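You operate a simulated robot arm through the tools that you are given. There is no shell and no other tool. Be economical: measure what you need, move in short steps, check, and stop when the job is done.

The job below is to be done with a simulated two-armed robot. You get a single attempt, and the scene is never put back.

Task
Move the purple balloon to the orange weight and check it on the teal mat.
Fine: hold the lime weight while the collar comes off; see the short display's lamp light at 25 cm; the empty lime weight waits in the reject tub. Set down upright: orange weight, lime weight.

It is judged by the outcome, as a careful person would: the job done as asked, and still so three seconds after it is handed in. It fails if anything else is knocked over, pushed out of place, dropped, spilled or broken.

Robot
Two 7-joint arms with two-finger parallel grippers on one trunk, on a base that drives. Base frame: it is fixed to the floor where the robot stands at the start and does not move with it; the origin is under the middle of the robot, x ahead of it, y to its left, z up. Readings come in m, rad, newtons and seconds.
The left shoulder is at the start at [0.06, 0.143, 0.991], the right one opposite. With the tool pointing down near the work surface each hand reaches from about 0.32 to 0.74 m from the robot's upright axis, wherever it stands, measured 20 degrees to its own side. Places, roughly: lime weight (7x7x12 cm) [0.5, 0.1, 0.9]; lime weight dock [0.5, 0.1, 1]; orange weight (7x7x8 cm) [0.5, 0.3, 0.9]; orange weight dock [0.5, 0.3, 0.9]; purple balloon (29x29x36 cm) [0.5, 0.1, 1]; short display [0.7, 1.1, 1]; teal mat [0.5, 1, 0.9]; tub [0.5, -0.1, 0.9]. Payload 1.57 kg a hand.
The tool frame of a hand sits at the grasp point between the pads (the TCP): z along the fingers, y along the line on which they close. The tips reach 0.03 m beyond it. The gripper opens to 0.11 m. The fingers are 0.024 m wide and 0.012 m thick; the gripper's body (0.048 by 0.112 m) begins 0.078 m behind the TCP.
Orientation is told as [roll, pitch, yaw] about the base's x, y, z axes, in that order, counted from this pose: with the fingers straight down and closing along the base's y, the tool's x points along the base's -x, its y along +y and its z along -z.

Tools
- The arms move only by the tool servo_tool. It takes "left_rows", "right_rows" or both (then of equal length, played together; a hand with none holds still); each is a list of rows, each a list of 2 entries, a list of its own where there are three numbers: the shift along the base's x, y, z in cm, then the turn, a rotation vector about the base's x, y, z in rad. In form: [[[x, y, z], [wx, wy, wz]], ...]. A call has 1 to 10 rows; each row is the pose to reach, as a shift and turn from the pose commanded when the call began. "left_hand" and "right_hand" are, for a hand that has rows, the closure, from 0 (fully open) to 1 (shut), set as the call begins (left out, the last holds). Each row takes 0.2 s and may step no farther than 0.05 m and 0.15 rad from the row before; otherwise, or with a gripper value out of range, the whole call is refused. A pose out of reach is approached as far as the arm can. The call stops where the force on the tool passes 40 N (or 10 N more than at its start, if that is more) or the arm is blocked; 0.2 s more then pass. The fingers move at their own pace (about 0.045 m/s each) and stop on an object; they squeeze with about 33 N. The grip force told is the motor's: it shows also when the fingers shut on nothing. Time passes only in rows, and 0.2 s behind the last, so rows that repeat a pose let the fingers close. The reply holds the time, the measured pose of the TCP, the force on the tool along the base axes, the opening and the grip force, in the units named above and with some noise, with the torque about the TCP (base axes, N m) and any sound that the robot's microphone picked up.
- Cameras (640 x 400 px; columns grow to the right, rows downward): "scene" is now at [0.0545, 0.0144, 1.6211]; the picture's right is [0.28, -0.96, 0.00], its down [-0.71, -0.20, -0.68] and it looks along [0.65, 0.19, -0.73] (base axes); focal length 288 px, centre (320, 200). "left" rides on the left gripper at [0.07, -0.016, -0.141] in its tool frame; the picture's right is [0.23, 0.97, 0.00], its down [-0.86, 0.20, -0.48] and it looks along [-0.47, 0.11, 0.88] (tool axes); focal length 222 px, centre (320, 200). "right" rides on the right gripper at [0.07, 0.016, -0.141] in its tool frame; the picture's right is [-0.23, 0.97, 0.00], its down [-0.86, -0.20, -0.48] and it looks along [-0.47, -0.11, 0.88] (tool axes); focal length 222 px, centre (320, 200). There is no depth. A picture from a camera that has moved, and an enlarged one, comes with that camera's place and axes in the base frame and with its lens. The place of the scene camera against the robot may be out by one fixed shift of up to 0.025 m in any direction.
- snapshot(camera): a new picture of that camera. The clock stands still meanwhile.
- move_column(by): slides the trunk up (or, below 0, down) by that many m; the arms and the scene camera ride with it, the base frame stays. It gives what a move gives, with no picture.
- drive_base(legs): drives the robot by 1 to 6 legs, each [ahead, left, turn to the left] in m, m and rad, along the robot's own axes; the way and the turn of a leg run together, so that a leg with both is an arc; at most 1.5 m and 3.142 rad a leg. The arms and the cameras ride along, it lands a little off, and it stops where it bumps. It gives what a move gives.
- head_to(pan, tilt): turns the head with the scene camera to pan (to the left, within 1.501 rad either way) and tilt (down, from -0.506 to 1.204), counted from straight ahead of the robot. It gives what a move gives.
- close_up(camera, box): a new picture of the part [left, top, right, bottom] of that camera's present view, enlarged. The clock stands still meanwhile.
- close_job(): hands the job in; it is judged then, once.

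Go step by step. Nothing tells you exact positions but the pictures and the camera data: compare them with the known pose of the tool, close in by small moves and look again before you grip or let go. The budget is 120 turns and 100 pictures, counting those below and the enlarged ones. Unless the task says otherwise, let go and move clear before handing in, and close with one line.

The tools are called after ">>>" as a command line: name --argument value ..., lists and objects as JSON in quotes. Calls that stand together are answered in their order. servo_tool: Moves the arms, as the interface text tells. Its arguments: {"type":"object","properties":{"left_rows":{"type":"array","items":{"type":"array"}},"left_hand":{"type":"number"},"right_rows":{"type":"array","items":{"type":"array"}},"right_hand":{"type":"number"}},"required":[]} The other tools are called the same way: move_column (by) slides the trunk up or down; drive_base (legs) drives the base; head_to (pan, tilt) turns the head that bears the scene camera; snapshot (camera) takes a picture; close_up (camera, box) takes an enlarged picture of a part of a camera's view; close_job () hands the job in.

At the start:

```text
time_s: 0.0
left_position: [0.4275, 0.2734, 0.9996]
left_ee_rot: [-0.001, 0.0, -0.001]
left_contact_force: [0.1, 0.7, -0.4]
left_ft_torque: [-0.02, -0.01, -0.01]
left_grip_width: 0.1098
left_grasp_force: 0.1
right_position: [0.4931, -0.1272, 1.1746]
right_ee_rot: [0.0, -0.003, 0.0]
right_contact_force: [0.7, 0.2, 0.3]
right_ft_torque: [0.02, 0.01, -0.04]
right_grip_width: 0.1099
right_grasp_force: 0.0
trunk travel left (down, up): [-0.59, 0.0]
robot x, y, heading: [-0.0009, -0.0041, 0.001]
head pan, tilt: [0.281, 0.824]
```

scene: 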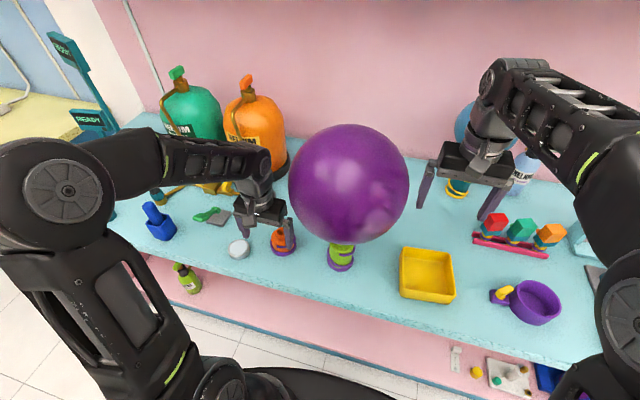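
right: 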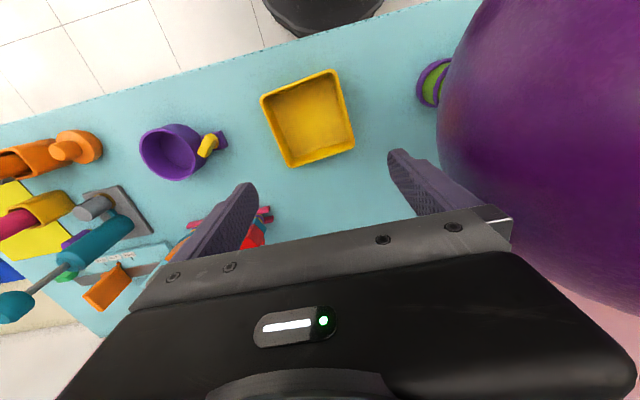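
left: 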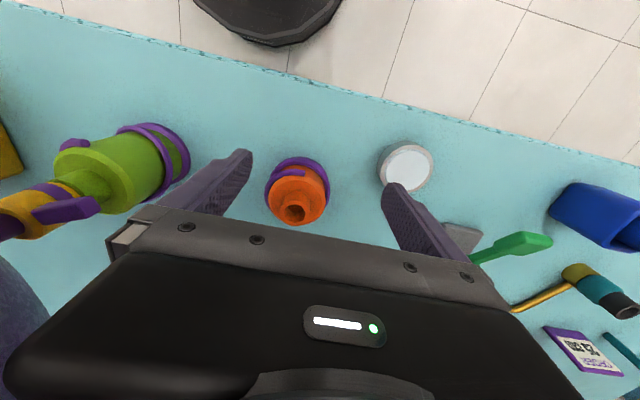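

I see the purple balloon standing on the lime weight, with the orange weight to its left and the displays at far left. I'll look closer at the weights and displays before moving.

>>> close_up --camera "left" --box '[0, 100, 340, 300]'

>>> close_up --camera "scene" --box '[220, 180, 420, 300]'

>>> close_up --camera "scene" --box '[0, 0, 240, 150]'

```text
1.88 times, centred on (170, 200) of left
camera zoom: at [0.359, 0.2586, 1.1414], right [-0.23, 0.97, 0.0], down [0.86, 0.2, 0.48], along [0.47, 0.11, -0.88], focal length 418 px, centre (602, 200)
```

zoom: 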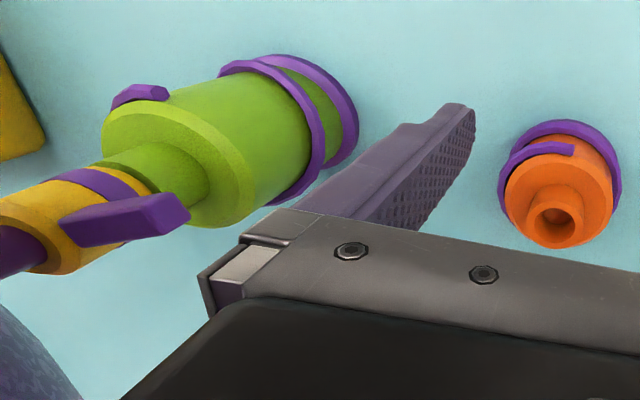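

```text
3.20 times, centred on (320, 240) of scene
camera zoom: at [0.0545, 0.0144, 1.6211], right [0.28, -0.96, 0.0], down [-0.71, -0.2, -0.68], along [0.65, 0.19, -0.73], focal length 923 px, centre (320, 72)
```

zoom: 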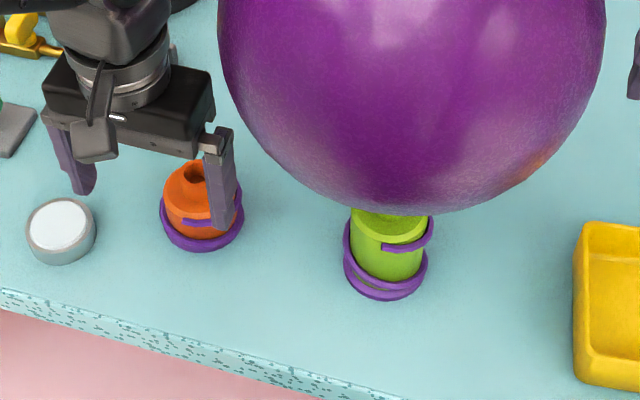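

```text
2.67 times, centred on (120, 75) of scene
camera zoom: at [0.0545, 0.0144, 1.6211], right [0.28, -0.96, 0.0], down [-0.71, -0.2, -0.68], along [0.65, 0.19, -0.73], focal length 769 px, centre (853, 533)
```

zoom: 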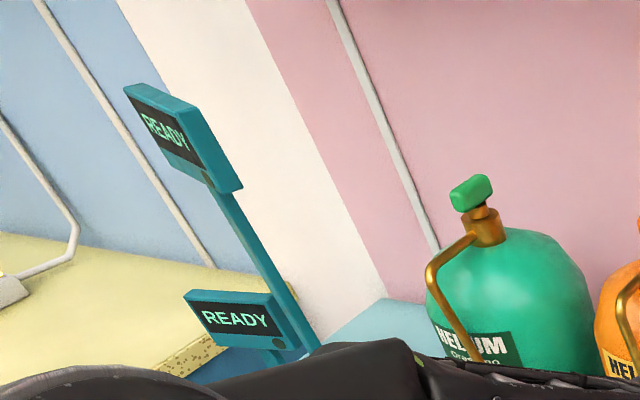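

The collar looks like a gold sleeve with a purple tab on the lime post. I'll turn the head to see the displays and the mat.

>>> head_to --pan 1.0 --tilt 0.5

>>> snapshot --camera "scene"

```text
time_s: 1.1
left_position: [0.4284, 0.2741, 0.9996]
left_ee_rot: [0.0, 0.001, -0.001]
left_contact_force: [0.0, -0.3, -0.4]
left_ft_torque: [-0.01, 0.03, 0.0]
left_grip_width: 0.1103
left_grasp_force: 0.0
right_position: [0.4933, -0.1265, 1.174]
right_ee_rot: [0.001, -0.004, 0.0]
right_contact_force: [0.0, -0.1, -0.4]
right_ft_torque: [0.01, 0.01, 0.01]
right_grip_width: 0.1101
right_grasp_force: 0.0
trunk travel left (down, up): [-0.59, 0.0]
robot x, y, heading: [-0.0, -0.0013, 0.004]
head pan, tilt: [1.0, 0.499]
```

```text
93 pictures are left
camera scene: at [0.0274, 0.0689, 1.649], right [0.84, -0.54, 0.0], down [-0.26, -0.4, -0.88], along [0.47, 0.74, -0.48], focal length 288 px, centre (320, 200)
```

scene: 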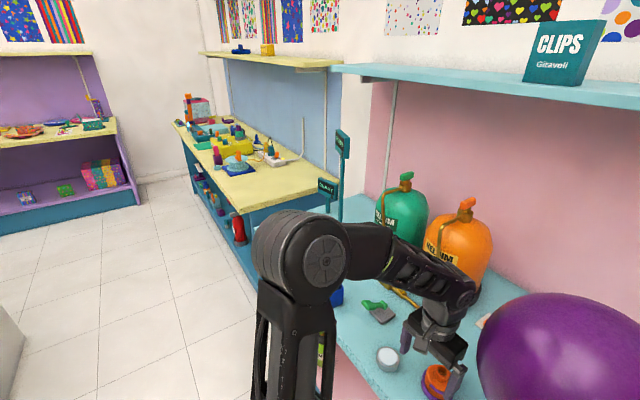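

The mat is hidden behind the arm for now. Next I turn the left hand toward horizontal to see the collar from the side and to prepare a low approach under the balloon.

>>> servo_tool --left_rows '[[[-0.5, 0.5, 0.5], [0, -0.14, 0]], [[-1, 1, 1], [0, -0.28, 0]], [[-1.5, 1.5, 1.5], [0, -0.42, 0]], [[-2, 2, 2], [0, -0.56, 0]], [[-2.5, 2.5, 2.5], [0, -0.7, 0]], [[-3, 3, 3], [0, -0.84, 0]], [[-3.5, 3.5, 3.5], [0, -0.98, 0]], [[-4, 4, 4], [0, -1.12, 0]], [[-4.5, 4.5, 4.5], [0, -1.26, 0]]]'

>>> snapshot --camera "left"

```text
time_s: 3.1
left_position: [0.4368, 0.4047, 1.0292]
left_ee_rot: [-0.004, -1.256, 0.0]
left_contact_force: [-0.4, 0.6, -0.1]
left_ft_torque: [0.01, 0.01, -0.03]
left_grip_width: 0.1099
left_grasp_force: 0.2
left hand out of reach, approached as far as the arm can: row 5, 6, 7, 8, 9
right_position: [0.4963, -0.128, 1.1754]
right_ee_rot: [0.001, -0.002, 0.001]
right_contact_force: [0.3, -0.3, 0.2]
right_ft_torque: [0.04, 0.01, 0.0]
right_grip_width: 0.1101
right_grasp_force: 0.1
trunk travel left (down, up): [-0.59, 0.0]
robot x, y, heading: [0.0007, 0.002, 0.007]
head pan, tilt: [1.0, 0.499]
```

```text
92 pictures are left
camera left: at [0.2811, 0.3901, 1.0073], right [-0.07, 0.97, -0.22], down [-0.19, 0.2, 0.96], along [0.98, 0.11, 0.17], focal length 222 px, centre (320, 200)
```

left: 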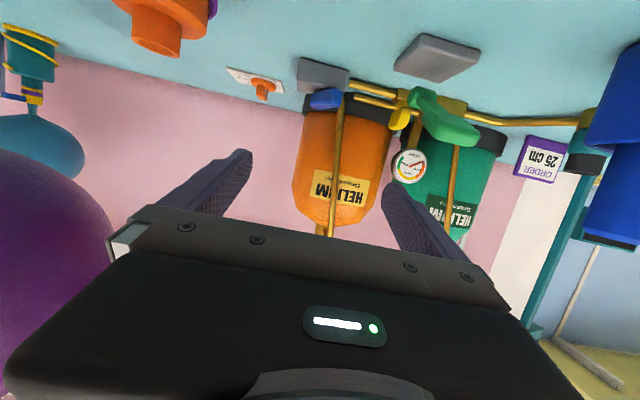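

The horizontal pose is too near the shoulder, and an order card reading "25 CM" is on the table. I'll back the base off 0.15 m for room, then look toward the collar.

>>> drive_base --legs '[[-0.17, 0, 0]]'

>>> servo_tool --left_rows '[[[0, 0, 0], [0, 0, -0.14]], [[0, 0, 0], [0, 0, -0.28]], [[0, 0, 0], [0, 0, -0.42]], [[0, 0, 0], [0, 0, -0.56]], [[0, 0, 0], [0, 0, -0.7]]]'

>>> snapshot --camera "left"

>>> head_to --pan 0.25 --tilt 0.75

>>> snapshot --camera "scene"

```text
time_s: 4.6
left_position: [0.2614, 0.4053, 1.0316]
left_ee_rot: [-0.002, -1.261, 0.0]
left_contact_force: [-0.6, 0.8, 0.5]
left_ft_torque: [-0.02, 0.01, -0.03]
left_grip_width: 0.1102
left_grasp_force: 0.0
right_position: [0.3186, -0.1279, 1.1754]
right_ee_rot: [0.001, -0.006, -0.002]
right_contact_force: [-0.5, 0.4, 0.2]
right_ft_torque: [0.0, 0.01, -0.03]
right_grip_width: 0.1101
right_grasp_force: 0.1
trunk travel left (down, up): [-0.59, 0.0]
robot x, y, heading: [-0.1736, 0.0001, -0.002]
head pan, tilt: [1.0, 0.499]
```

```text
time_s: 5.8
left_position: [0.2624, 0.405, 1.0304]
left_ee_rot: [-0.004, -1.261, -0.699]
left_contact_force: [0.0, 0.4, 0.8]
left_ft_torque: [0.0, 0.0, 0.0]
left_grip_width: 0.1098
left_grasp_force: 0.1
right_position: [0.3198, -0.1272, 1.1749]
right_ee_rot: [-0.001, -0.004, 0.0]
right_contact_force: [-0.8, 0.4, -0.5]
right_ft_torque: [-0.02, 0.02, 0.01]
right_grip_width: 0.1101
right_grasp_force: 0.0
trunk travel left (down, up): [-0.59, 0.0]
robot x, y, heading: [-0.1713, -0.002, -0.001]
head pan, tilt: [1.0, 0.499]
```

```text
91 pictures are left
camera left: at [0.1336, 0.4945, 1.0075], right [0.58, 0.79, -0.22], down [-0.02, 0.28, 0.96], along [0.82, -0.55, 0.18], focal length 222 px, centre (320, 200)
```

left: 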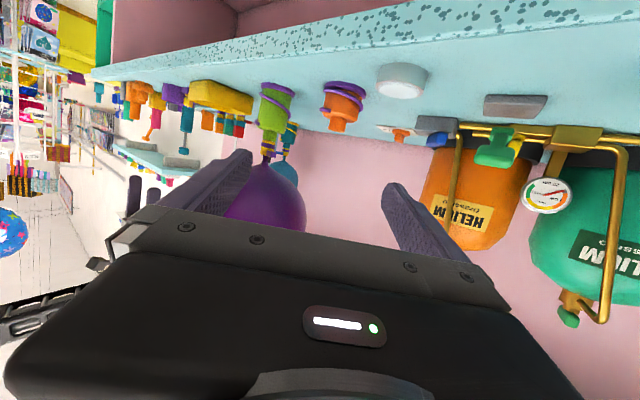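

```text
time_s: 6.9
left_position: [0.2616, 0.4047, 1.0304]
left_ee_rot: [-0.002, -1.262, -0.701]
left_contact_force: [0.1, 0.3, -0.2]
left_ft_torque: [0.01, 0.0, -0.02]
left_grip_width: 0.1099
left_grasp_force: 0.1
right_position: [0.3213, -0.1272, 1.1757]
right_ee_rot: [0.0, -0.002, -0.001]
right_contact_force: [-0.1, 0.0, -0.5]
right_ft_torque: [0.01, -0.03, 0.0]
right_grip_width: 0.1098
right_grasp_force: 0.1
trunk travel left (down, up): [-0.59, 0.0]
robot x, y, heading: [-0.1694, 0.0013, 0.002]
head pan, tilt: [0.25, 0.75]
```

```text
90 pictures are left
camera scene: at [-0.1144, 0.013, 1.6271], right [0.25, -0.97, 0.0], down [-0.66, -0.17, -0.73], along [0.71, 0.18, -0.68], focal length 288 px, centre (320, 200)
```

scene: 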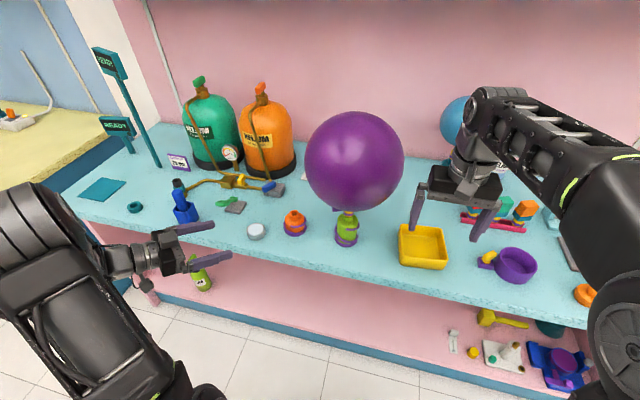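

Now the mat and displays are visible at far left, and the collar is visible from the side. I'll enlarge the views.

>>> close_up --camera "left" --box '[200, 60, 400, 185]'

>>> close_up --camera "scene" --box '[70, 40, 230, 240]'

>>> close_up --camera "scene" --box '[270, 190, 380, 260]'

```text
3.20 times, centred on (300, 122) of left
camera zoom: at [0.1339, 0.4936, 1.0078], right [0.58, 0.79, -0.22], down [-0.02, 0.28, 0.96], along [0.82, -0.55, 0.17], focal length 711 px, centre (384, 448)
```

zoom: 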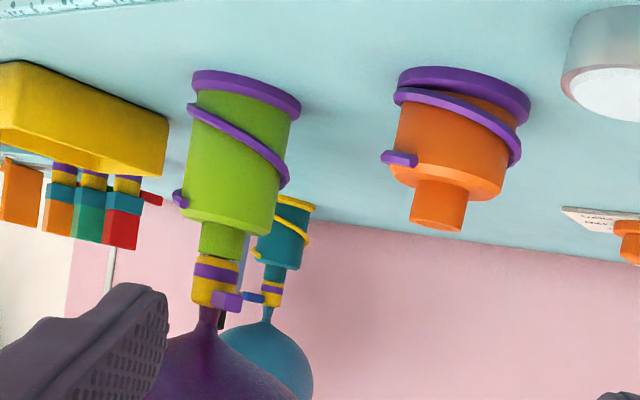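

```text
2.00 times, centred on (150, 140) of scene
camera zoom: at [-0.1144, 0.013, 1.6271], right [0.25, -0.97, 0.0], down [-0.66, -0.17, -0.73], along [0.71, 0.18, -0.68], focal length 577 px, centre (660, 320)
```

zoom: 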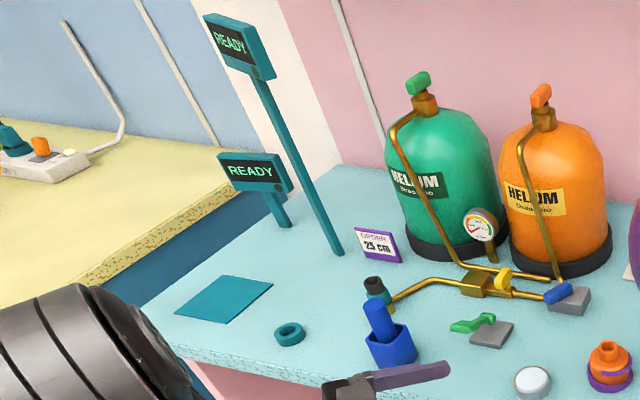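

```text
5.71 times, centred on (325, 225) of scene
camera zoom: at [-0.1144, 0.013, 1.6271], right [0.25, -0.97, 0.0], down [-0.66, -0.17, -0.73], along [0.71, 0.18, -0.68], focal length 1649 px, centre (291, 57)
```

zoom: 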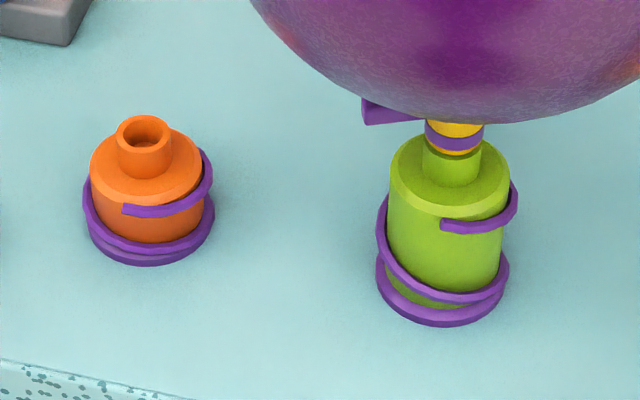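

The collar is a gold sleeve about 3 cm wide at z ≈ 0.99–1.02 with a tab; the lime weight is near (0.468, 0.10). I'll bring the left hand nearer for a good look at the tab's direction.

>>> servo_tool --left_rows '[[[2, -3, 0], [0, 0, -0.06]], [[4.5, -6.5, 0], [0, 0, -0.12]], [[7, -10.5, 0], [0, 0, -0.18]], [[9.5, -14.5, 0], [0, 0, -0.24]], [[12, -18, 0], [0, 0, -0.28]]]'

>>> snapshot --camera "left"

>>> snapshot --camera "scene"

```text
time_s: 8.1
left_position: [0.3823, 0.2237, 1.0292]
left_ee_rot: [-0.001, -1.261, -0.982]
left_contact_force: [-0.3, -1.3, 0.3]
left_ft_torque: [0.0, 0.0, 0.0]
left_grip_width: 0.1103
left_grasp_force: 0.2
right_position: [0.3208, -0.1282, 1.1743]
right_ee_rot: [-0.001, -0.003, -0.001]
right_contact_force: [0.8, 0.3, -0.1]
right_ft_torque: [0.02, 0.03, -0.01]
right_grip_width: 0.11
right_grasp_force: 0.1
trunk travel left (down, up): [-0.59, 0.0]
robot x, y, heading: [-0.1713, -0.0028, -0.004]
head pan, tilt: [0.25, 0.75]
```

```text
86 pictures are left
camera left: at [0.2833, 0.3459, 1.007], right [0.77, 0.6, -0.22], down [0.06, 0.27, 0.96], along [0.63, -0.75, 0.17], focal length 222 px, centre (320, 200)
```

left: 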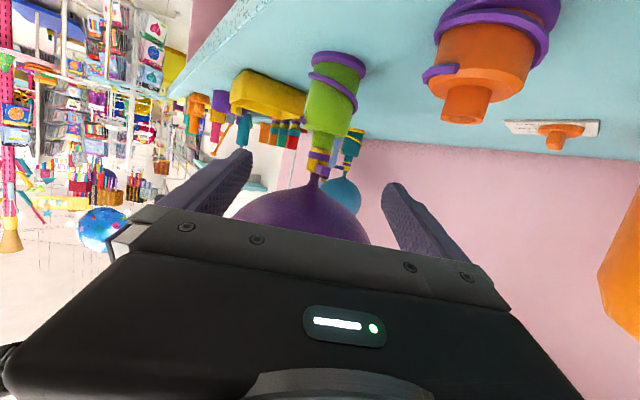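

```text
85 pictures are left
camera scene: at [-0.1136, 0.0124, 1.6271], right [0.25, -0.97, 0.0], down [-0.66, -0.17, -0.73], along [0.71, 0.18, -0.68], focal length 288 px, centre (320, 200)
```

scene: 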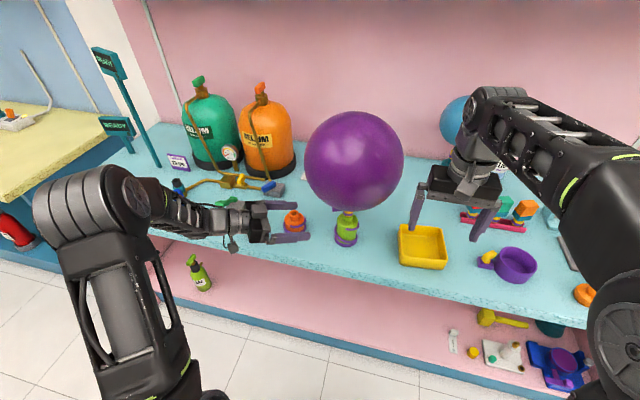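

>>> close_up --camera "left" --box '[270, 40, 430, 220]'

>>> close_up --camera "right" --box '[320, 0, 640, 200]'

```text
2.22 times, centred on (350, 130) of left
camera zoom: at [0.2833, 0.3459, 1.007], right [0.77, 0.6, -0.22], down [0.06, 0.27, 0.96], along [0.63, -0.75, 0.17], focal length 494 px, centre (253, 356)
```

zoom: 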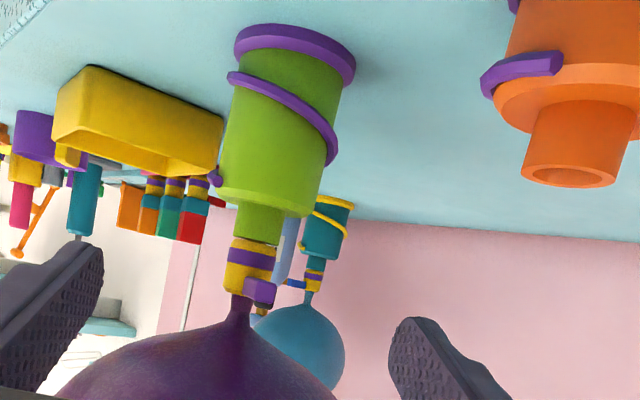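

```text
2.00 times, centred on (480, 100) of right
camera zoom: at [0.2502, -0.11, 1.3172], right [0.23, 0.97, 0.0], down [0.85, -0.2, 0.48], along [0.47, -0.11, -0.88], focal length 444 px, centre (0, 400)
```

zoom: 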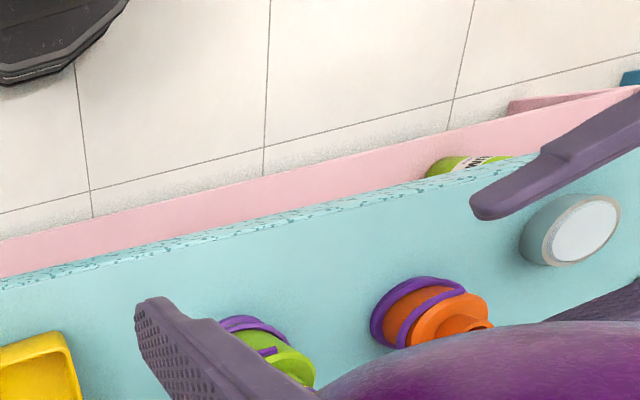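

The tab points toward about 115°, so the left hand should come in from there with the tab between its fingers. First the right hand: pitch it forward, to hold the lime body from the front-right.

>>> servo_tool --right_rows '[[[0, 0, -1], [0, -0.14, 0]], [[0, 0, -2], [0, -0.28, 0]], [[0, 0, -3], [0, -0.42, 0]], [[0, 0, -4], [0, -0.56, 0]], [[0, 0, -5], [0, -0.7, 0]], [[0, 0, -6], [0, -0.84, 0]], [[0, 0, -7], [0, -0.98, 0]], [[0, 0, -8], [0, -1.1, 0]]]'

>>> servo_tool --right_rows '[[[-0.5, 3, 0], [0, 0, 0.14]], [[-1, 6, -2], [0, 0, 0.28]], [[-1, 9, -4], [0, 0, 0.42]], [[0, 12, -6], [0, 0, 0.5]], [[1, 14, -8], [0, 0, 0.5]], [[2, 15.5, -11], [0, 0, 0.5]]]'

>>> snapshot --camera "right"

>>> snapshot --camera "scene"

```text
time_s: 9.9
left_position: [0.3828, 0.2246, 1.0291]
left_ee_rot: [-0.005, -1.259, -0.977]
left_contact_force: [0.1, 1.1, -0.2]
left_ft_torque: [-0.02, 0.02, -0.02]
left_grip_width: 0.1099
left_grasp_force: 0.0
right_position: [0.3375, -0.1213, 1.0995]
right_ee_rot: [-0.002, -1.102, 0.001]
right_contact_force: [0.1, 0.0, 0.2]
right_ft_torque: [-0.02, 0.0, 0.04]
right_grip_width: 0.1098
right_grasp_force: 0.0
right hand out of reach, approached as far as the arm can: row 8
trunk travel left (down, up): [-0.59, 0.0]
robot x, y, heading: [-0.1718, 0.0018, 0.0]
head pan, tilt: [0.25, 0.75]
```

```text
time_s: 11.3
left_position: [0.3826, 0.2246, 1.0294]
left_ee_rot: [-0.006, -1.261, -0.976]
left_contact_force: [0.3, 0.8, -0.4]
left_ft_torque: [-0.02, -0.04, -0.04]
left_grip_width: 0.11
left_grasp_force: 0.1
right_position: [0.3602, 0.0332, 0.9892]
right_ee_rot: [0.001, -1.103, 0.499]
right_contact_force: [0.6, -0.1, -0.2]
right_ft_torque: [0.0, -0.02, 0.02]
right_grip_width: 0.11
right_grasp_force: 0.1
right hand out of reach, approached as far as the arm can: row 2, 3
trunk travel left (down, up): [-0.59, 0.0]
robot x, y, heading: [-0.1723, 0.0034, -0.002]
head pan, tilt: [0.25, 0.75]
```

```text
82 pictures are left
camera right: at [0.2132, -0.0268, 0.9913], right [-0.38, 0.9, 0.2], down [0.06, -0.2, 0.98], along [0.92, 0.38, 0.02], focal length 222 px, centre (320, 200)
```

right: 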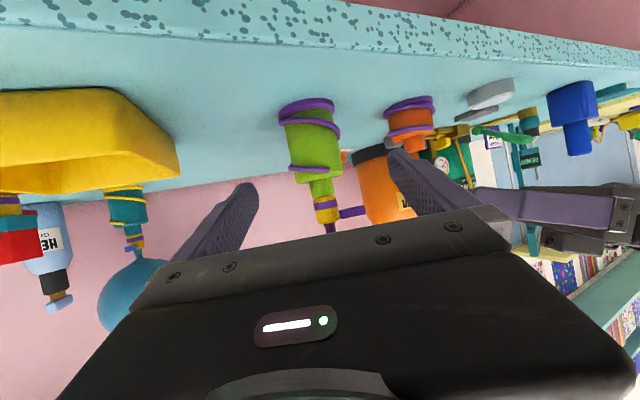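

```text
81 pictures are left
camera scene: at [-0.1128, 0.0138, 1.6271], right [0.25, -0.97, 0.0], down [-0.66, -0.17, -0.73], along [0.71, 0.18, -0.68], focal length 288 px, centre (320, 200)
```

scene: 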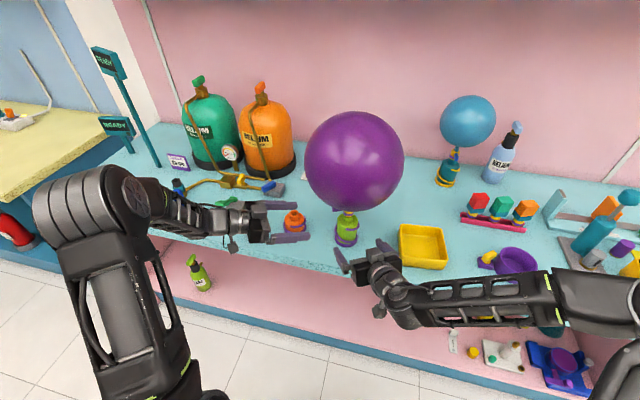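

Triangulating from both hand cameras puts the lime weight at about (0.475, 0.094). The right hand drops to grip height and advances partway.

>>> servo_tool --right_rows '[[[0, 0, -3], [0, 0, 0]], [[0, 0, -5.8], [0, 0, 0]], [[3.5, 1.8, -5.8], [0, 0, 0]], [[7, 3.6, -5.8], [0, 0, 0]]]'

>>> snapshot --camera "right"

```text
time_s: 12.3
left_position: [0.3822, 0.2255, 1.0286]
left_ee_rot: [-0.005, -1.26, -0.978]
left_contact_force: [0.0, 0.3, -0.8]
left_ft_torque: [-0.03, -0.04, -0.03]
left_grip_width: 0.1097
left_grasp_force: 0.0
right_position: [0.4314, 0.0683, 0.9326]
right_ee_rot: [0.0, -1.101, 0.5]
right_contact_force: [-0.4, 0.7, -0.9]
right_ft_torque: [-0.01, 0.0, -0.07]
right_grip_width: 0.11
right_grasp_force: 0.0
right hand out of reach, approached as far as the arm can: row 1, 2, 3
trunk travel left (down, up): [-0.59, 0.0]
robot x, y, heading: [-0.1725, 0.0007, -0.004]
head pan, tilt: [0.25, 0.75]
```

```text
80 pictures are left
camera right: at [0.2839, 0.0083, 0.9358], right [-0.38, 0.9, 0.2], down [0.06, -0.19, 0.98], along [0.92, 0.38, 0.02], focal length 222 px, centre (320, 200)
```

right: 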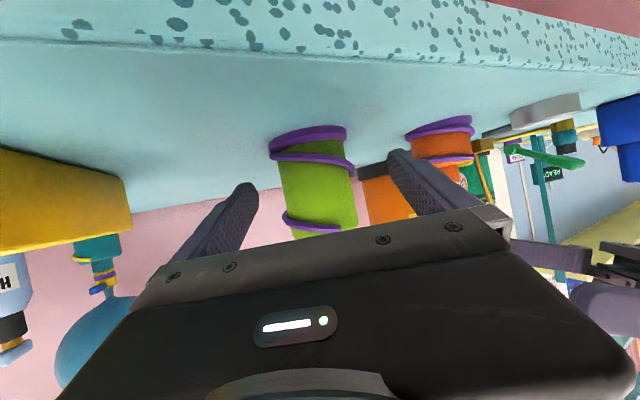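

The lime body is centred between the right fingers. I advance the last 4 cm and close.

>>> servo_tool --right_rows '[[[2, 1.05, 0], [0, 0, 0]], [[4, 2.1, 0], [0, 0, 0]]]'

>>> servo_tool --right_rows '[[[0, 0, 0], [0, 0, 0]], [[0, 0, 0], [0, 0, 0]], [[0, 0, 0], [0, 0, 0]], [[0, 0, 0], [0, 0, 0]]]' --right_hand 1

>>> snapshot --camera "left"

>>> snapshot --camera "scene"

```text
time_s: 12.9
left_position: [0.3819, 0.2242, 1.0297]
left_ee_rot: [-0.002, -1.259, -0.98]
left_contact_force: [0.5, 0.4, 0.2]
left_ft_torque: [-0.01, 0.0, 0.01]
left_grip_width: 0.1098
left_grasp_force: 0.0
right_position: [0.4689, 0.0895, 0.9323]
right_ee_rot: [0.003, -1.105, 0.495]
right_contact_force: [0.1, 0.3, 0.4]
right_ft_torque: [0.0, -0.02, 0.01]
right_grip_width: 0.11
right_grasp_force: 0.0
trunk travel left (down, up): [-0.59, 0.0]
robot x, y, heading: [-0.1747, -0.0013, 0.004]
head pan, tilt: [0.25, 0.75]
```

```text
time_s: 13.9
left_position: [0.3825, 0.2244, 1.0293]
left_ee_rot: [-0.001, -1.259, -0.981]
left_contact_force: [0.1, -0.5, -0.6]
left_ft_torque: [0.0, 0.02, -0.03]
left_grip_width: 0.1101
left_grasp_force: 0.1
right_position: [0.4693, 0.0897, 0.9328]
right_ee_rot: [0.001, -1.104, 0.5]
right_contact_force: [0.2, -0.8, -0.1]
right_ft_torque: [-0.21, -0.16, -0.06]
right_grip_width: 0.0632
right_grasp_force: 24.2
trunk travel left (down, up): [-0.59, 0.0]
robot x, y, heading: [-0.1729, 0.0031, -0.007]
head pan, tilt: [0.25, 0.75]
```

```text
79 pictures are left
camera left: at [0.2827, 0.3463, 1.007], right [0.77, 0.6, -0.22], down [0.06, 0.27, 0.96], along [0.63, -0.75, 0.17], focal length 222 px, centre (320, 200)
```

left: 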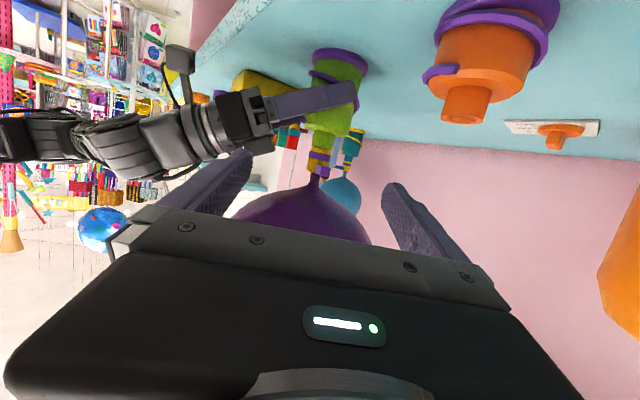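

```text
78 pictures are left
camera scene: at [-0.1142, 0.0127, 1.6271], right [0.25, -0.97, 0.0], down [-0.66, -0.17, -0.73], along [0.71, 0.18, -0.68], focal length 288 px, centre (320, 200)
```

scene: 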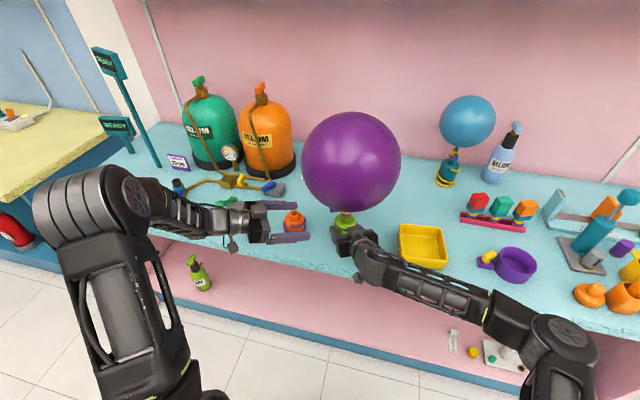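

The right hand holds the lime weight (63 mm, 24 N). Now I line the left hand up with the tab: yaw to about −1.13, more level, 13 cm short of the collar.

>>> servo_tool --left_rows '[[[1.2, -0.4, -0.8], [-0.06, -0.03, -0.05]], [[2.4, -0.8, -1.6], [-0.12, -0.057, -0.1]], [[3.7, -1.3, -2.4], [-0.18, -0.085, -0.15]], [[3.7, -1.3, -2.4], [-0.18, -0.085, -0.15]]]'

>>> close_up --camera "left" --box '[220, 80, 420, 205]'

>>> close_up --camera "scene" --box '[220, 180, 380, 280]'

```text
time_s: 14.9
left_position: [0.4206, 0.2125, 1.0071]
left_ee_rot: [-0.134, -1.46, -1.001]
left_contact_force: [-0.1, 0.2, 0.1]
left_ft_torque: [-0.06, 0.02, -0.03]
left_grip_width: 0.11
left_grasp_force: 0.1
right_position: [0.4678, 0.0901, 0.9322]
right_ee_rot: [0.002, -1.104, 0.498]
right_contact_force: [-1.1, -0.2, 0.6]
right_ft_torque: [0.02, -0.02, 0.08]
right_grip_width: 0.0627
right_grasp_force: 32.9
trunk travel left (down, up): [-0.59, 0.0]
robot x, y, heading: [-0.1728, 0.0028, 0.001]
head pan, tilt: [0.25, 0.75]
```

```text
3.20 times, centred on (320, 142) of left
camera zoom: at [0.3431, 0.3403, 0.9537], right [0.87, 0.43, -0.24], down [0.03, 0.43, 0.9], along [0.49, -0.79, 0.36], focal length 711 px, centre (320, 384)
```

zoom: 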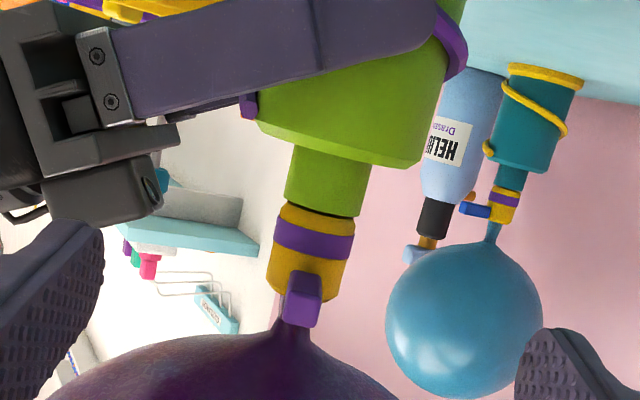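

```text
4.00 times, centred on (300, 230) of scene
camera zoom: at [-0.1144, 0.0129, 1.6271], right [0.25, -0.97, 0.0], down [-0.66, -0.17, -0.73], along [0.71, 0.18, -0.68], focal length 1154 px, centre (400, 80)
```

zoom: 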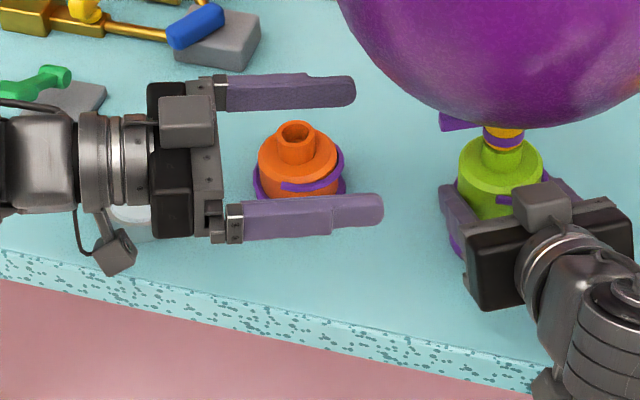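

The tab points straight at the left hand and the collar is centred. To clear the right gripper I narrow the left opening to about 6 cm, then advance partway and check.

>>> servo_tool --left_rows '[[[0, 0, 0.1], [0, 0, 0]], [[0, 0, 0.1], [0, 0, 0]], [[1.7, -3.65, 0.1], [0, 0, 0]], [[3.3, -7.1, 0.1], [0, 0, 0]]]' --left_hand 0.45

>>> snapshot --camera "left"

>>> close_up --camera "scene" --box '[260, 180, 420, 280]'

```text
time_s: 15.9
left_position: [0.4536, 0.1409, 1.0052]
left_ee_rot: [-0.128, -1.456, -1.004]
left_contact_force: [0.6, -0.3, 0.3]
left_ft_torque: [0.03, -0.03, -0.02]
left_grip_width: 0.0605
left_grasp_force: 0.1
right_position: [0.4693, 0.0897, 0.9324]
right_ee_rot: [0.0, -1.102, 0.499]
right_contact_force: [-0.6, -0.2, 0.2]
right_ft_torque: [-0.09, -0.03, -0.02]
right_grip_width: 0.0626
right_grasp_force: 33.8
trunk travel left (down, up): [-0.59, 0.0]
robot x, y, heading: [-0.172, -0.0004, -0.003]
head pan, tilt: [0.25, 0.75]
```

```text
75 pictures are left
camera left: at [0.3762, 0.2683, 0.9535], right [0.87, 0.43, -0.24], down [0.03, 0.43, 0.9], along [0.5, -0.79, 0.36], focal length 222 px, centre (320, 200)
```

left: 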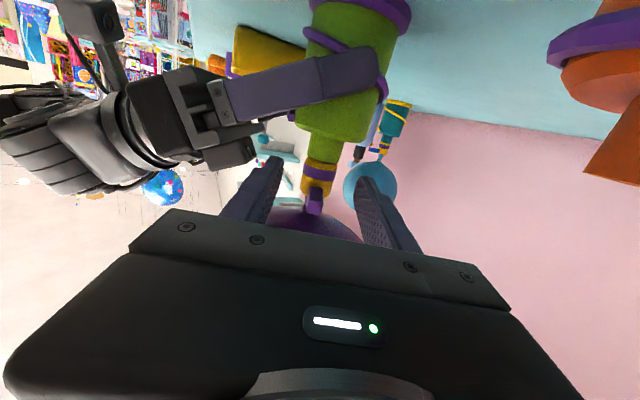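

```text
4.00 times, centred on (340, 230) of scene
camera zoom: at [-0.1139, 0.0124, 1.6271], right [0.25, -0.97, 0.0], down [-0.66, -0.17, -0.73], along [0.71, 0.18, -0.68], focal length 1154 px, centre (240, 80)
```

zoom: 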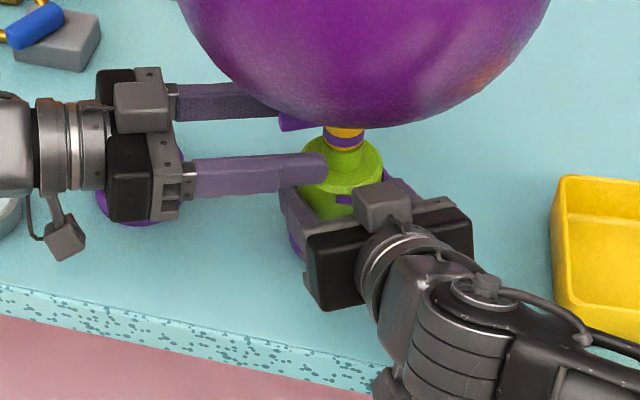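

Alignment holds: collar centred, the other gripper clear by about 1.5 cm. I advance the last 5 cm and close the left hand on the collar.

>>> servo_tool --left_rows '[[[1.1, -2.3, 0.1], [0, 0, 0]], [[2.15, -4.6, 0.1], [0, 0, 0]], [[2.15, -4.6, 0.1], [0, 0, 0]]]'

>>> snapshot --camera "left"

>>> snapshot --camera "right"

```text
time_s: 16.7
left_position: [0.4763, 0.0946, 1.0092]
left_ee_rot: [-0.134, -1.456, -1.001]
left_contact_force: [0.6, 1.0, 0.6]
left_ft_torque: [-0.03, -0.04, 0.01]
left_grip_width: 0.0603
left_grasp_force: 0.1
right_position: [0.4688, 0.0891, 0.9322]
right_ee_rot: [0.001, -1.101, 0.497]
right_contact_force: [-0.3, -0.3, -0.4]
right_ft_torque: [-0.05, -0.02, 0.0]
right_grip_width: 0.0626
right_grasp_force: 32.6
trunk travel left (down, up): [-0.59, 0.0]
robot x, y, heading: [-0.174, 0.0001, -0.0]
head pan, tilt: [0.25, 0.75]
```

```text
73 pictures are left
camera left: at [0.3983, 0.2229, 0.956], right [0.87, 0.43, -0.24], down [0.03, 0.43, 0.9], along [0.49, -0.79, 0.36], focal length 222 px, centre (320, 200)
```

left: 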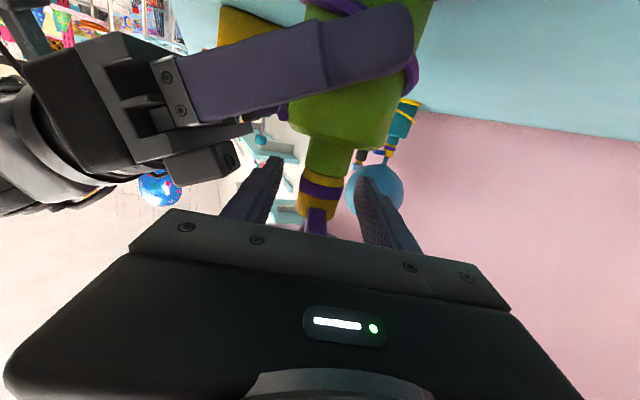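

```text
72 pictures are left
camera right: at [0.3215, 0.03, 0.9352], right [-0.38, 0.9, 0.2], down [0.06, -0.2, 0.98], along [0.92, 0.38, 0.02], focal length 222 px, centre (320, 200)
```

right: 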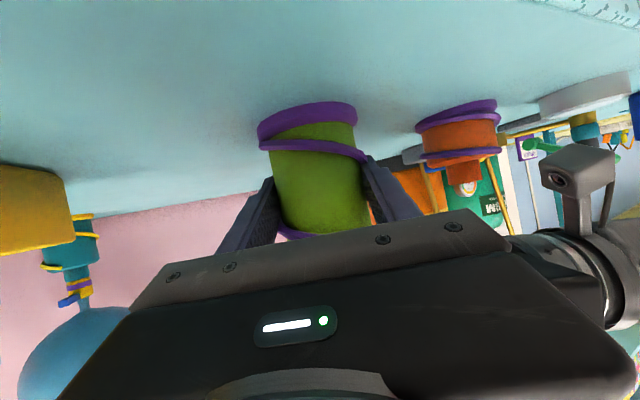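

The TCP is centred on the collar's band. I close the left fingers.

>>> servo_tool --left_rows '[[[0.2, -0.4, 0], [0, 0, 0]], [[0.2, -0.4, 0], [0, 0, 0]], [[0.2, -0.4, 0], [0, 0, 0]], [[0.2, -0.4, 0], [0, 0, 0]]]' --left_hand 1

>>> close_up --camera "left" --box '[220, 80, 420, 240]'

```text
time_s: 17.7
left_position: [0.4762, 0.0892, 1.0093]
left_ee_rot: [-0.13, -1.456, -1.004]
left_contact_force: [-0.9, -0.7, 1.2]
left_ft_torque: [0.06, -0.2, 0.03]
left_grip_width: 0.0274
left_grasp_force: 31.6
right_position: [0.4676, 0.0905, 0.9321]
right_ee_rot: [0.003, -1.103, 0.498]
right_contact_force: [0.6, 1.1, -1.3]
right_ft_torque: [-0.16, 0.14, -0.03]
right_grip_width: 0.0625
right_grasp_force: 32.8
trunk travel left (down, up): [-0.59, 0.0]
robot x, y, heading: [-0.176, -0.004, -0.001]
head pan, tilt: [0.25, 0.75]
```

```text
2.50 times, centred on (320, 160) of left
camera zoom: at [0.4001, 0.2189, 0.9559], right [0.87, 0.43, -0.24], down [0.03, 0.43, 0.9], along [0.49, -0.79, 0.36], focal length 555 px, centre (320, 300)
```

zoom: 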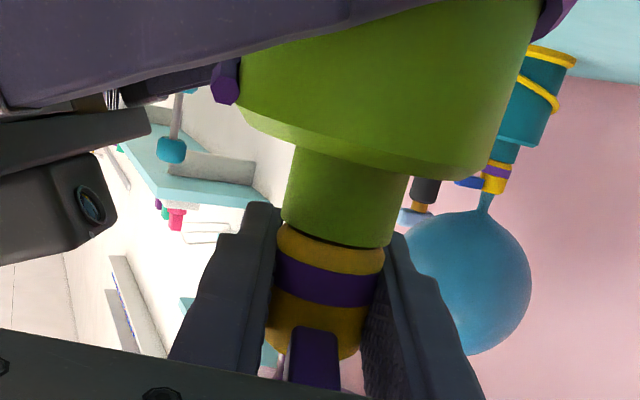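

The collar is gripped (27 mm). I pull straight up a little while the right hand holds the weight.

>>> servo_tool --left_rows '[[[0.2, -0.4, 0.3], [0, 0, 0]], [[0.2, -0.4, 0.6], [0, 0, 0]], [[0.2, -0.4, 1.0], [0, 0, 0]]]'

>>> close_up --camera "left" --box '[220, 80, 420, 240]'

```text
time_s: 18.5
left_position: [0.4791, 0.0879, 1.0198]
left_ee_rot: [-0.13, -1.458, -1.003]
left_contact_force: [-0.1, -0.5, 0.4]
left_ft_torque: [-0.01, -0.03, -0.01]
left_grip_width: 0.0265
left_grasp_force: 32.6
right_position: [0.4683, 0.0904, 0.931]
right_ee_rot: [0.001, -1.103, 0.5]
right_contact_force: [-0.4, -0.7, 0.0]
right_ft_torque: [-0.05, -0.08, -0.04]
right_grip_width: 0.0624
right_grasp_force: 32.8
trunk travel left (down, up): [-0.59, 0.0]
robot x, y, heading: [-0.1704, 0.0003, -0.005]
head pan, tilt: [0.25, 0.75]
```

```text
2.50 times, centred on (320, 160) of left
camera zoom: at [0.4012, 0.2159, 0.9668], right [0.87, 0.43, -0.24], down [0.03, 0.43, 0.9], along [0.49, -0.79, 0.36], focal length 555 px, centre (320, 300)
```

zoom: 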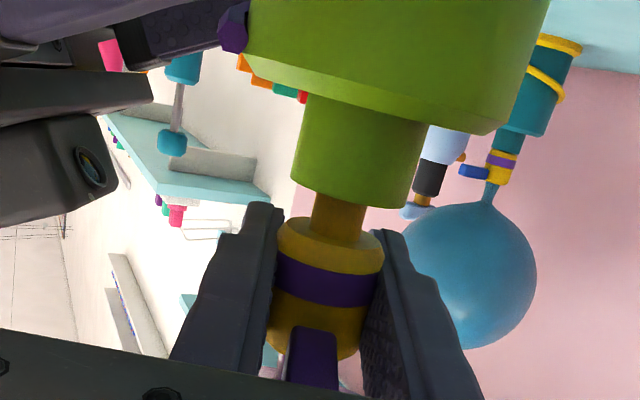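

The collar lifts freely, with a gold peg beneath it. I lift clear by 5 cm more, then swing toward the orange weight with the hand turned more to the front.

>>> servo_tool --left_rows '[[[0, 0, 1.2], [0, 0, 0]], [[0, 0, 2.5], [0, 0, 0]], [[0, 0, 4], [0, 0, 0]], [[0, 0, 5.5], [0, 0, 0]]]'

>>> servo_tool --left_rows '[[[-1, 2.5, 0], [0, 0, 0.1]], [[-2, 5, 0], [0, 0, 0.2]], [[-2.5, 7.5, 0], [0, 0, 0.3]], [[-2.5, 10, 0], [0, 0, 0.4]], [[-2.5, 12.5, 0], [0, 0, 0.5]], [[-2, 15, 0], [0, 0, 0.6]], [[-1, 17, 0], [0, 0, 0.6]], [[-1, 17, 0], [0, 0, 0.6]]]'

>>> snapshot --camera "left"

>>> snapshot --camera "scene"

>>> snapshot --camera "right"

```text
time_s: 19.5
left_position: [0.4785, 0.0865, 1.0727]
left_ee_rot: [-0.13, -1.458, -1.004]
left_contact_force: [0.6, 0.7, 0.1]
left_ft_torque: [-0.01, 0.02, 0.0]
left_grip_width: 0.026
left_grasp_force: 32.6
right_position: [0.4682, 0.0908, 0.9331]
right_ee_rot: [0.003, -1.104, 0.499]
right_contact_force: [-1.2, -1.1, 0.5]
right_ft_torque: [-0.06, -0.02, 0.01]
right_grip_width: 0.0624
right_grasp_force: 33.0
trunk travel left (down, up): [-0.59, 0.0]
robot x, y, heading: [-0.1745, -0.0024, 0.004]
head pan, tilt: [0.25, 0.75]
```

```text
time_s: 21.3
left_position: [0.4688, 0.2558, 1.0732]
left_ee_rot: [-0.131, -1.457, -0.403]
left_contact_force: [-0.6, -0.6, -0.5]
left_ft_torque: [-0.01, 0.01, 0.0]
left_grip_width: 0.0263
left_grasp_force: 32.4
right_position: [0.4688, 0.0896, 0.9319]
right_ee_rot: [0.001, -1.101, 0.498]
right_contact_force: [-0.5, 0.0, -0.1]
right_ft_torque: [-0.04, 0.0, 0.0]
right_grip_width: 0.0625
right_grasp_force: 32.7
trunk travel left (down, up): [-0.59, 0.0]
robot x, y, heading: [-0.1746, 0.0006, -0.0]
head pan, tilt: [0.25, 0.75]
```

```text
69 pictures are left
camera left: at [0.3327, 0.3179, 1.0207], right [0.47, 0.85, -0.24], down [-0.22, 0.38, 0.9], along [0.85, -0.37, 0.36], focal length 222 px, centre (320, 200)
```

left: 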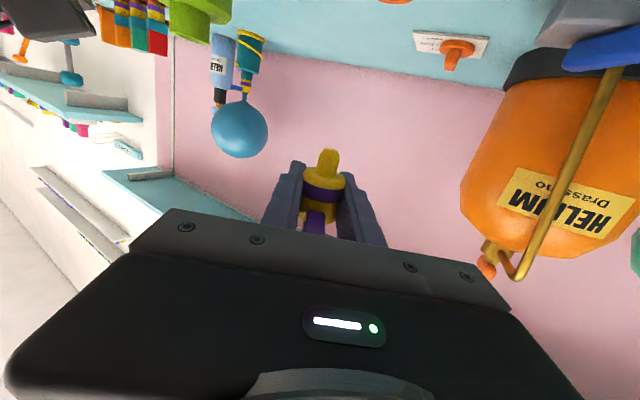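

```text
68 pictures are left
camera scene: at [-0.1141, 0.0127, 1.6271], right [0.25, -0.97, 0.0], down [-0.66, -0.17, -0.73], along [0.71, 0.18, -0.68], focal length 288 px, centre (320, 200)
```

scene: 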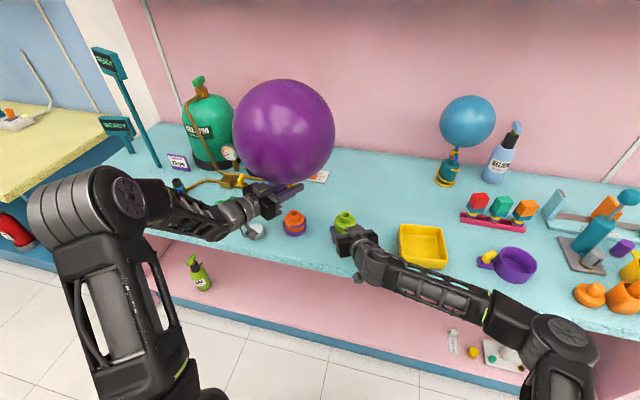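

```text
67 pictures are left
camera right: at [0.3214, 0.03, 0.9351], right [-0.38, 0.9, 0.2], down [0.06, -0.2, 0.98], along [0.92, 0.38, 0.02], focal length 222 px, centre (320, 200)
```

right: 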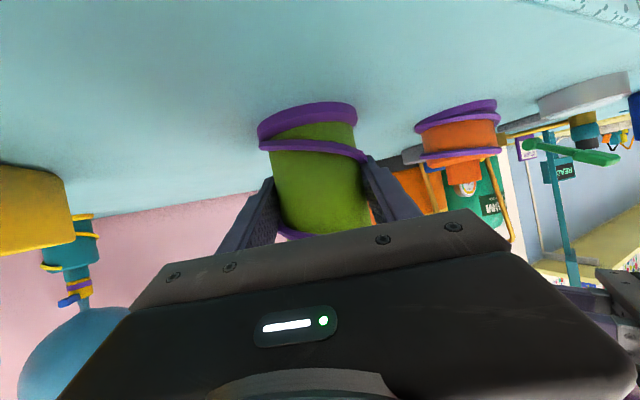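

The balloon is in hand with its peg visible. I estimate the orange weight at about (0.477, 0.265) and move the peg above it, tip about 1 cm above the socket, then check.

>>> servo_tool --left_rows '[[[0.6, 0.3, 0], [0, 0, 0]], [[1.2, 0.6, 0], [0, 0, 0]], [[1.2, 0.6, -2], [0, 0, 0]], [[1.2, 0.6, -4], [0, 0, 0]], [[1.2, 0.6, -5.8], [0, 0, 0]], [[1.2, 0.6, -5.8], [0, 0, 0]]]'

>>> close_up --camera "left" --box '[220, 60, 420, 240]'

>>> close_up --camera "right" --box '[380, 60, 580, 240]'

>>> close_up --camera "scene" --box '[230, 160, 370, 260]'

```text
time_s: 22.7
left_position: [0.4816, 0.2624, 1.0164]
left_ee_rot: [-0.132, -1.457, -0.402]
left_contact_force: [-0.4, -0.1, -0.2]
left_ft_torque: [0.0, 0.0, 0.0]
left_grip_width: 0.0261
left_grasp_force: 33.5
right_position: [0.4687, 0.0897, 0.9317]
right_ee_rot: [0.002, -1.103, 0.498]
right_contact_force: [-1.2, -1.1, -0.5]
right_ft_torque: [-0.04, -0.02, -0.03]
right_grip_width: 0.0626
right_grasp_force: 32.9
trunk travel left (down, up): [-0.59, 0.0]
robot x, y, heading: [-0.176, 0.0032, 0.001]
head pan, tilt: [0.25, 0.75]
```

```text
2.22 times, centred on (320, 150) of left
camera zoom: at [0.3456, 0.3238, 0.9635], right [0.47, 0.85, -0.24], down [-0.22, 0.38, 0.9], along [0.85, -0.37, 0.36], focal length 494 px, centre (320, 311)
```

zoom: 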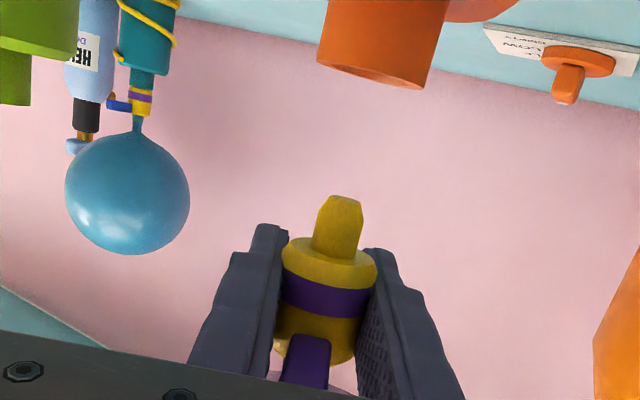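

```text
2.22 times, centred on (480, 150) of right
camera zoom: at [0.3215, 0.03, 0.9351], right [-0.38, 0.9, 0.2], down [0.06, -0.2, 0.98], along [0.92, 0.38, 0.02], focal length 494 px, centre (-36, 311)
```

zoom: 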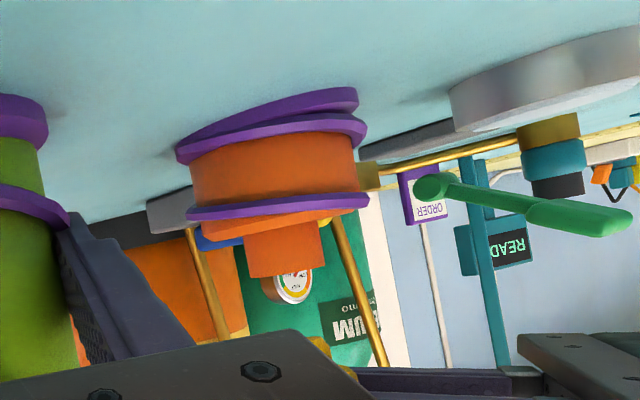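

```text
4.00 times, centred on (300, 210) of scene
camera zoom: at [-0.114, 0.0128, 1.6271], right [0.25, -0.97, 0.0], down [-0.66, -0.17, -0.73], along [0.71, 0.18, -0.68], focal length 1154 px, centre (400, 160)
```

zoom: 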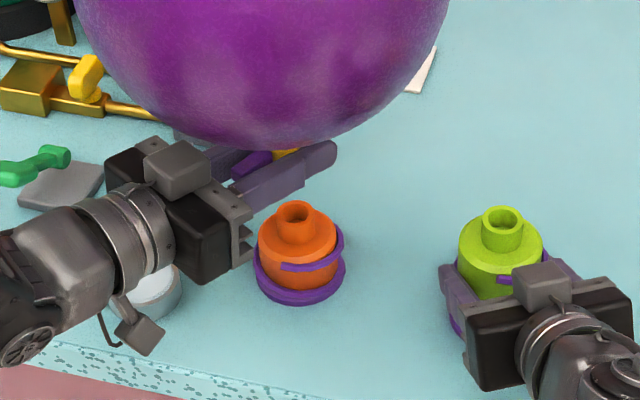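

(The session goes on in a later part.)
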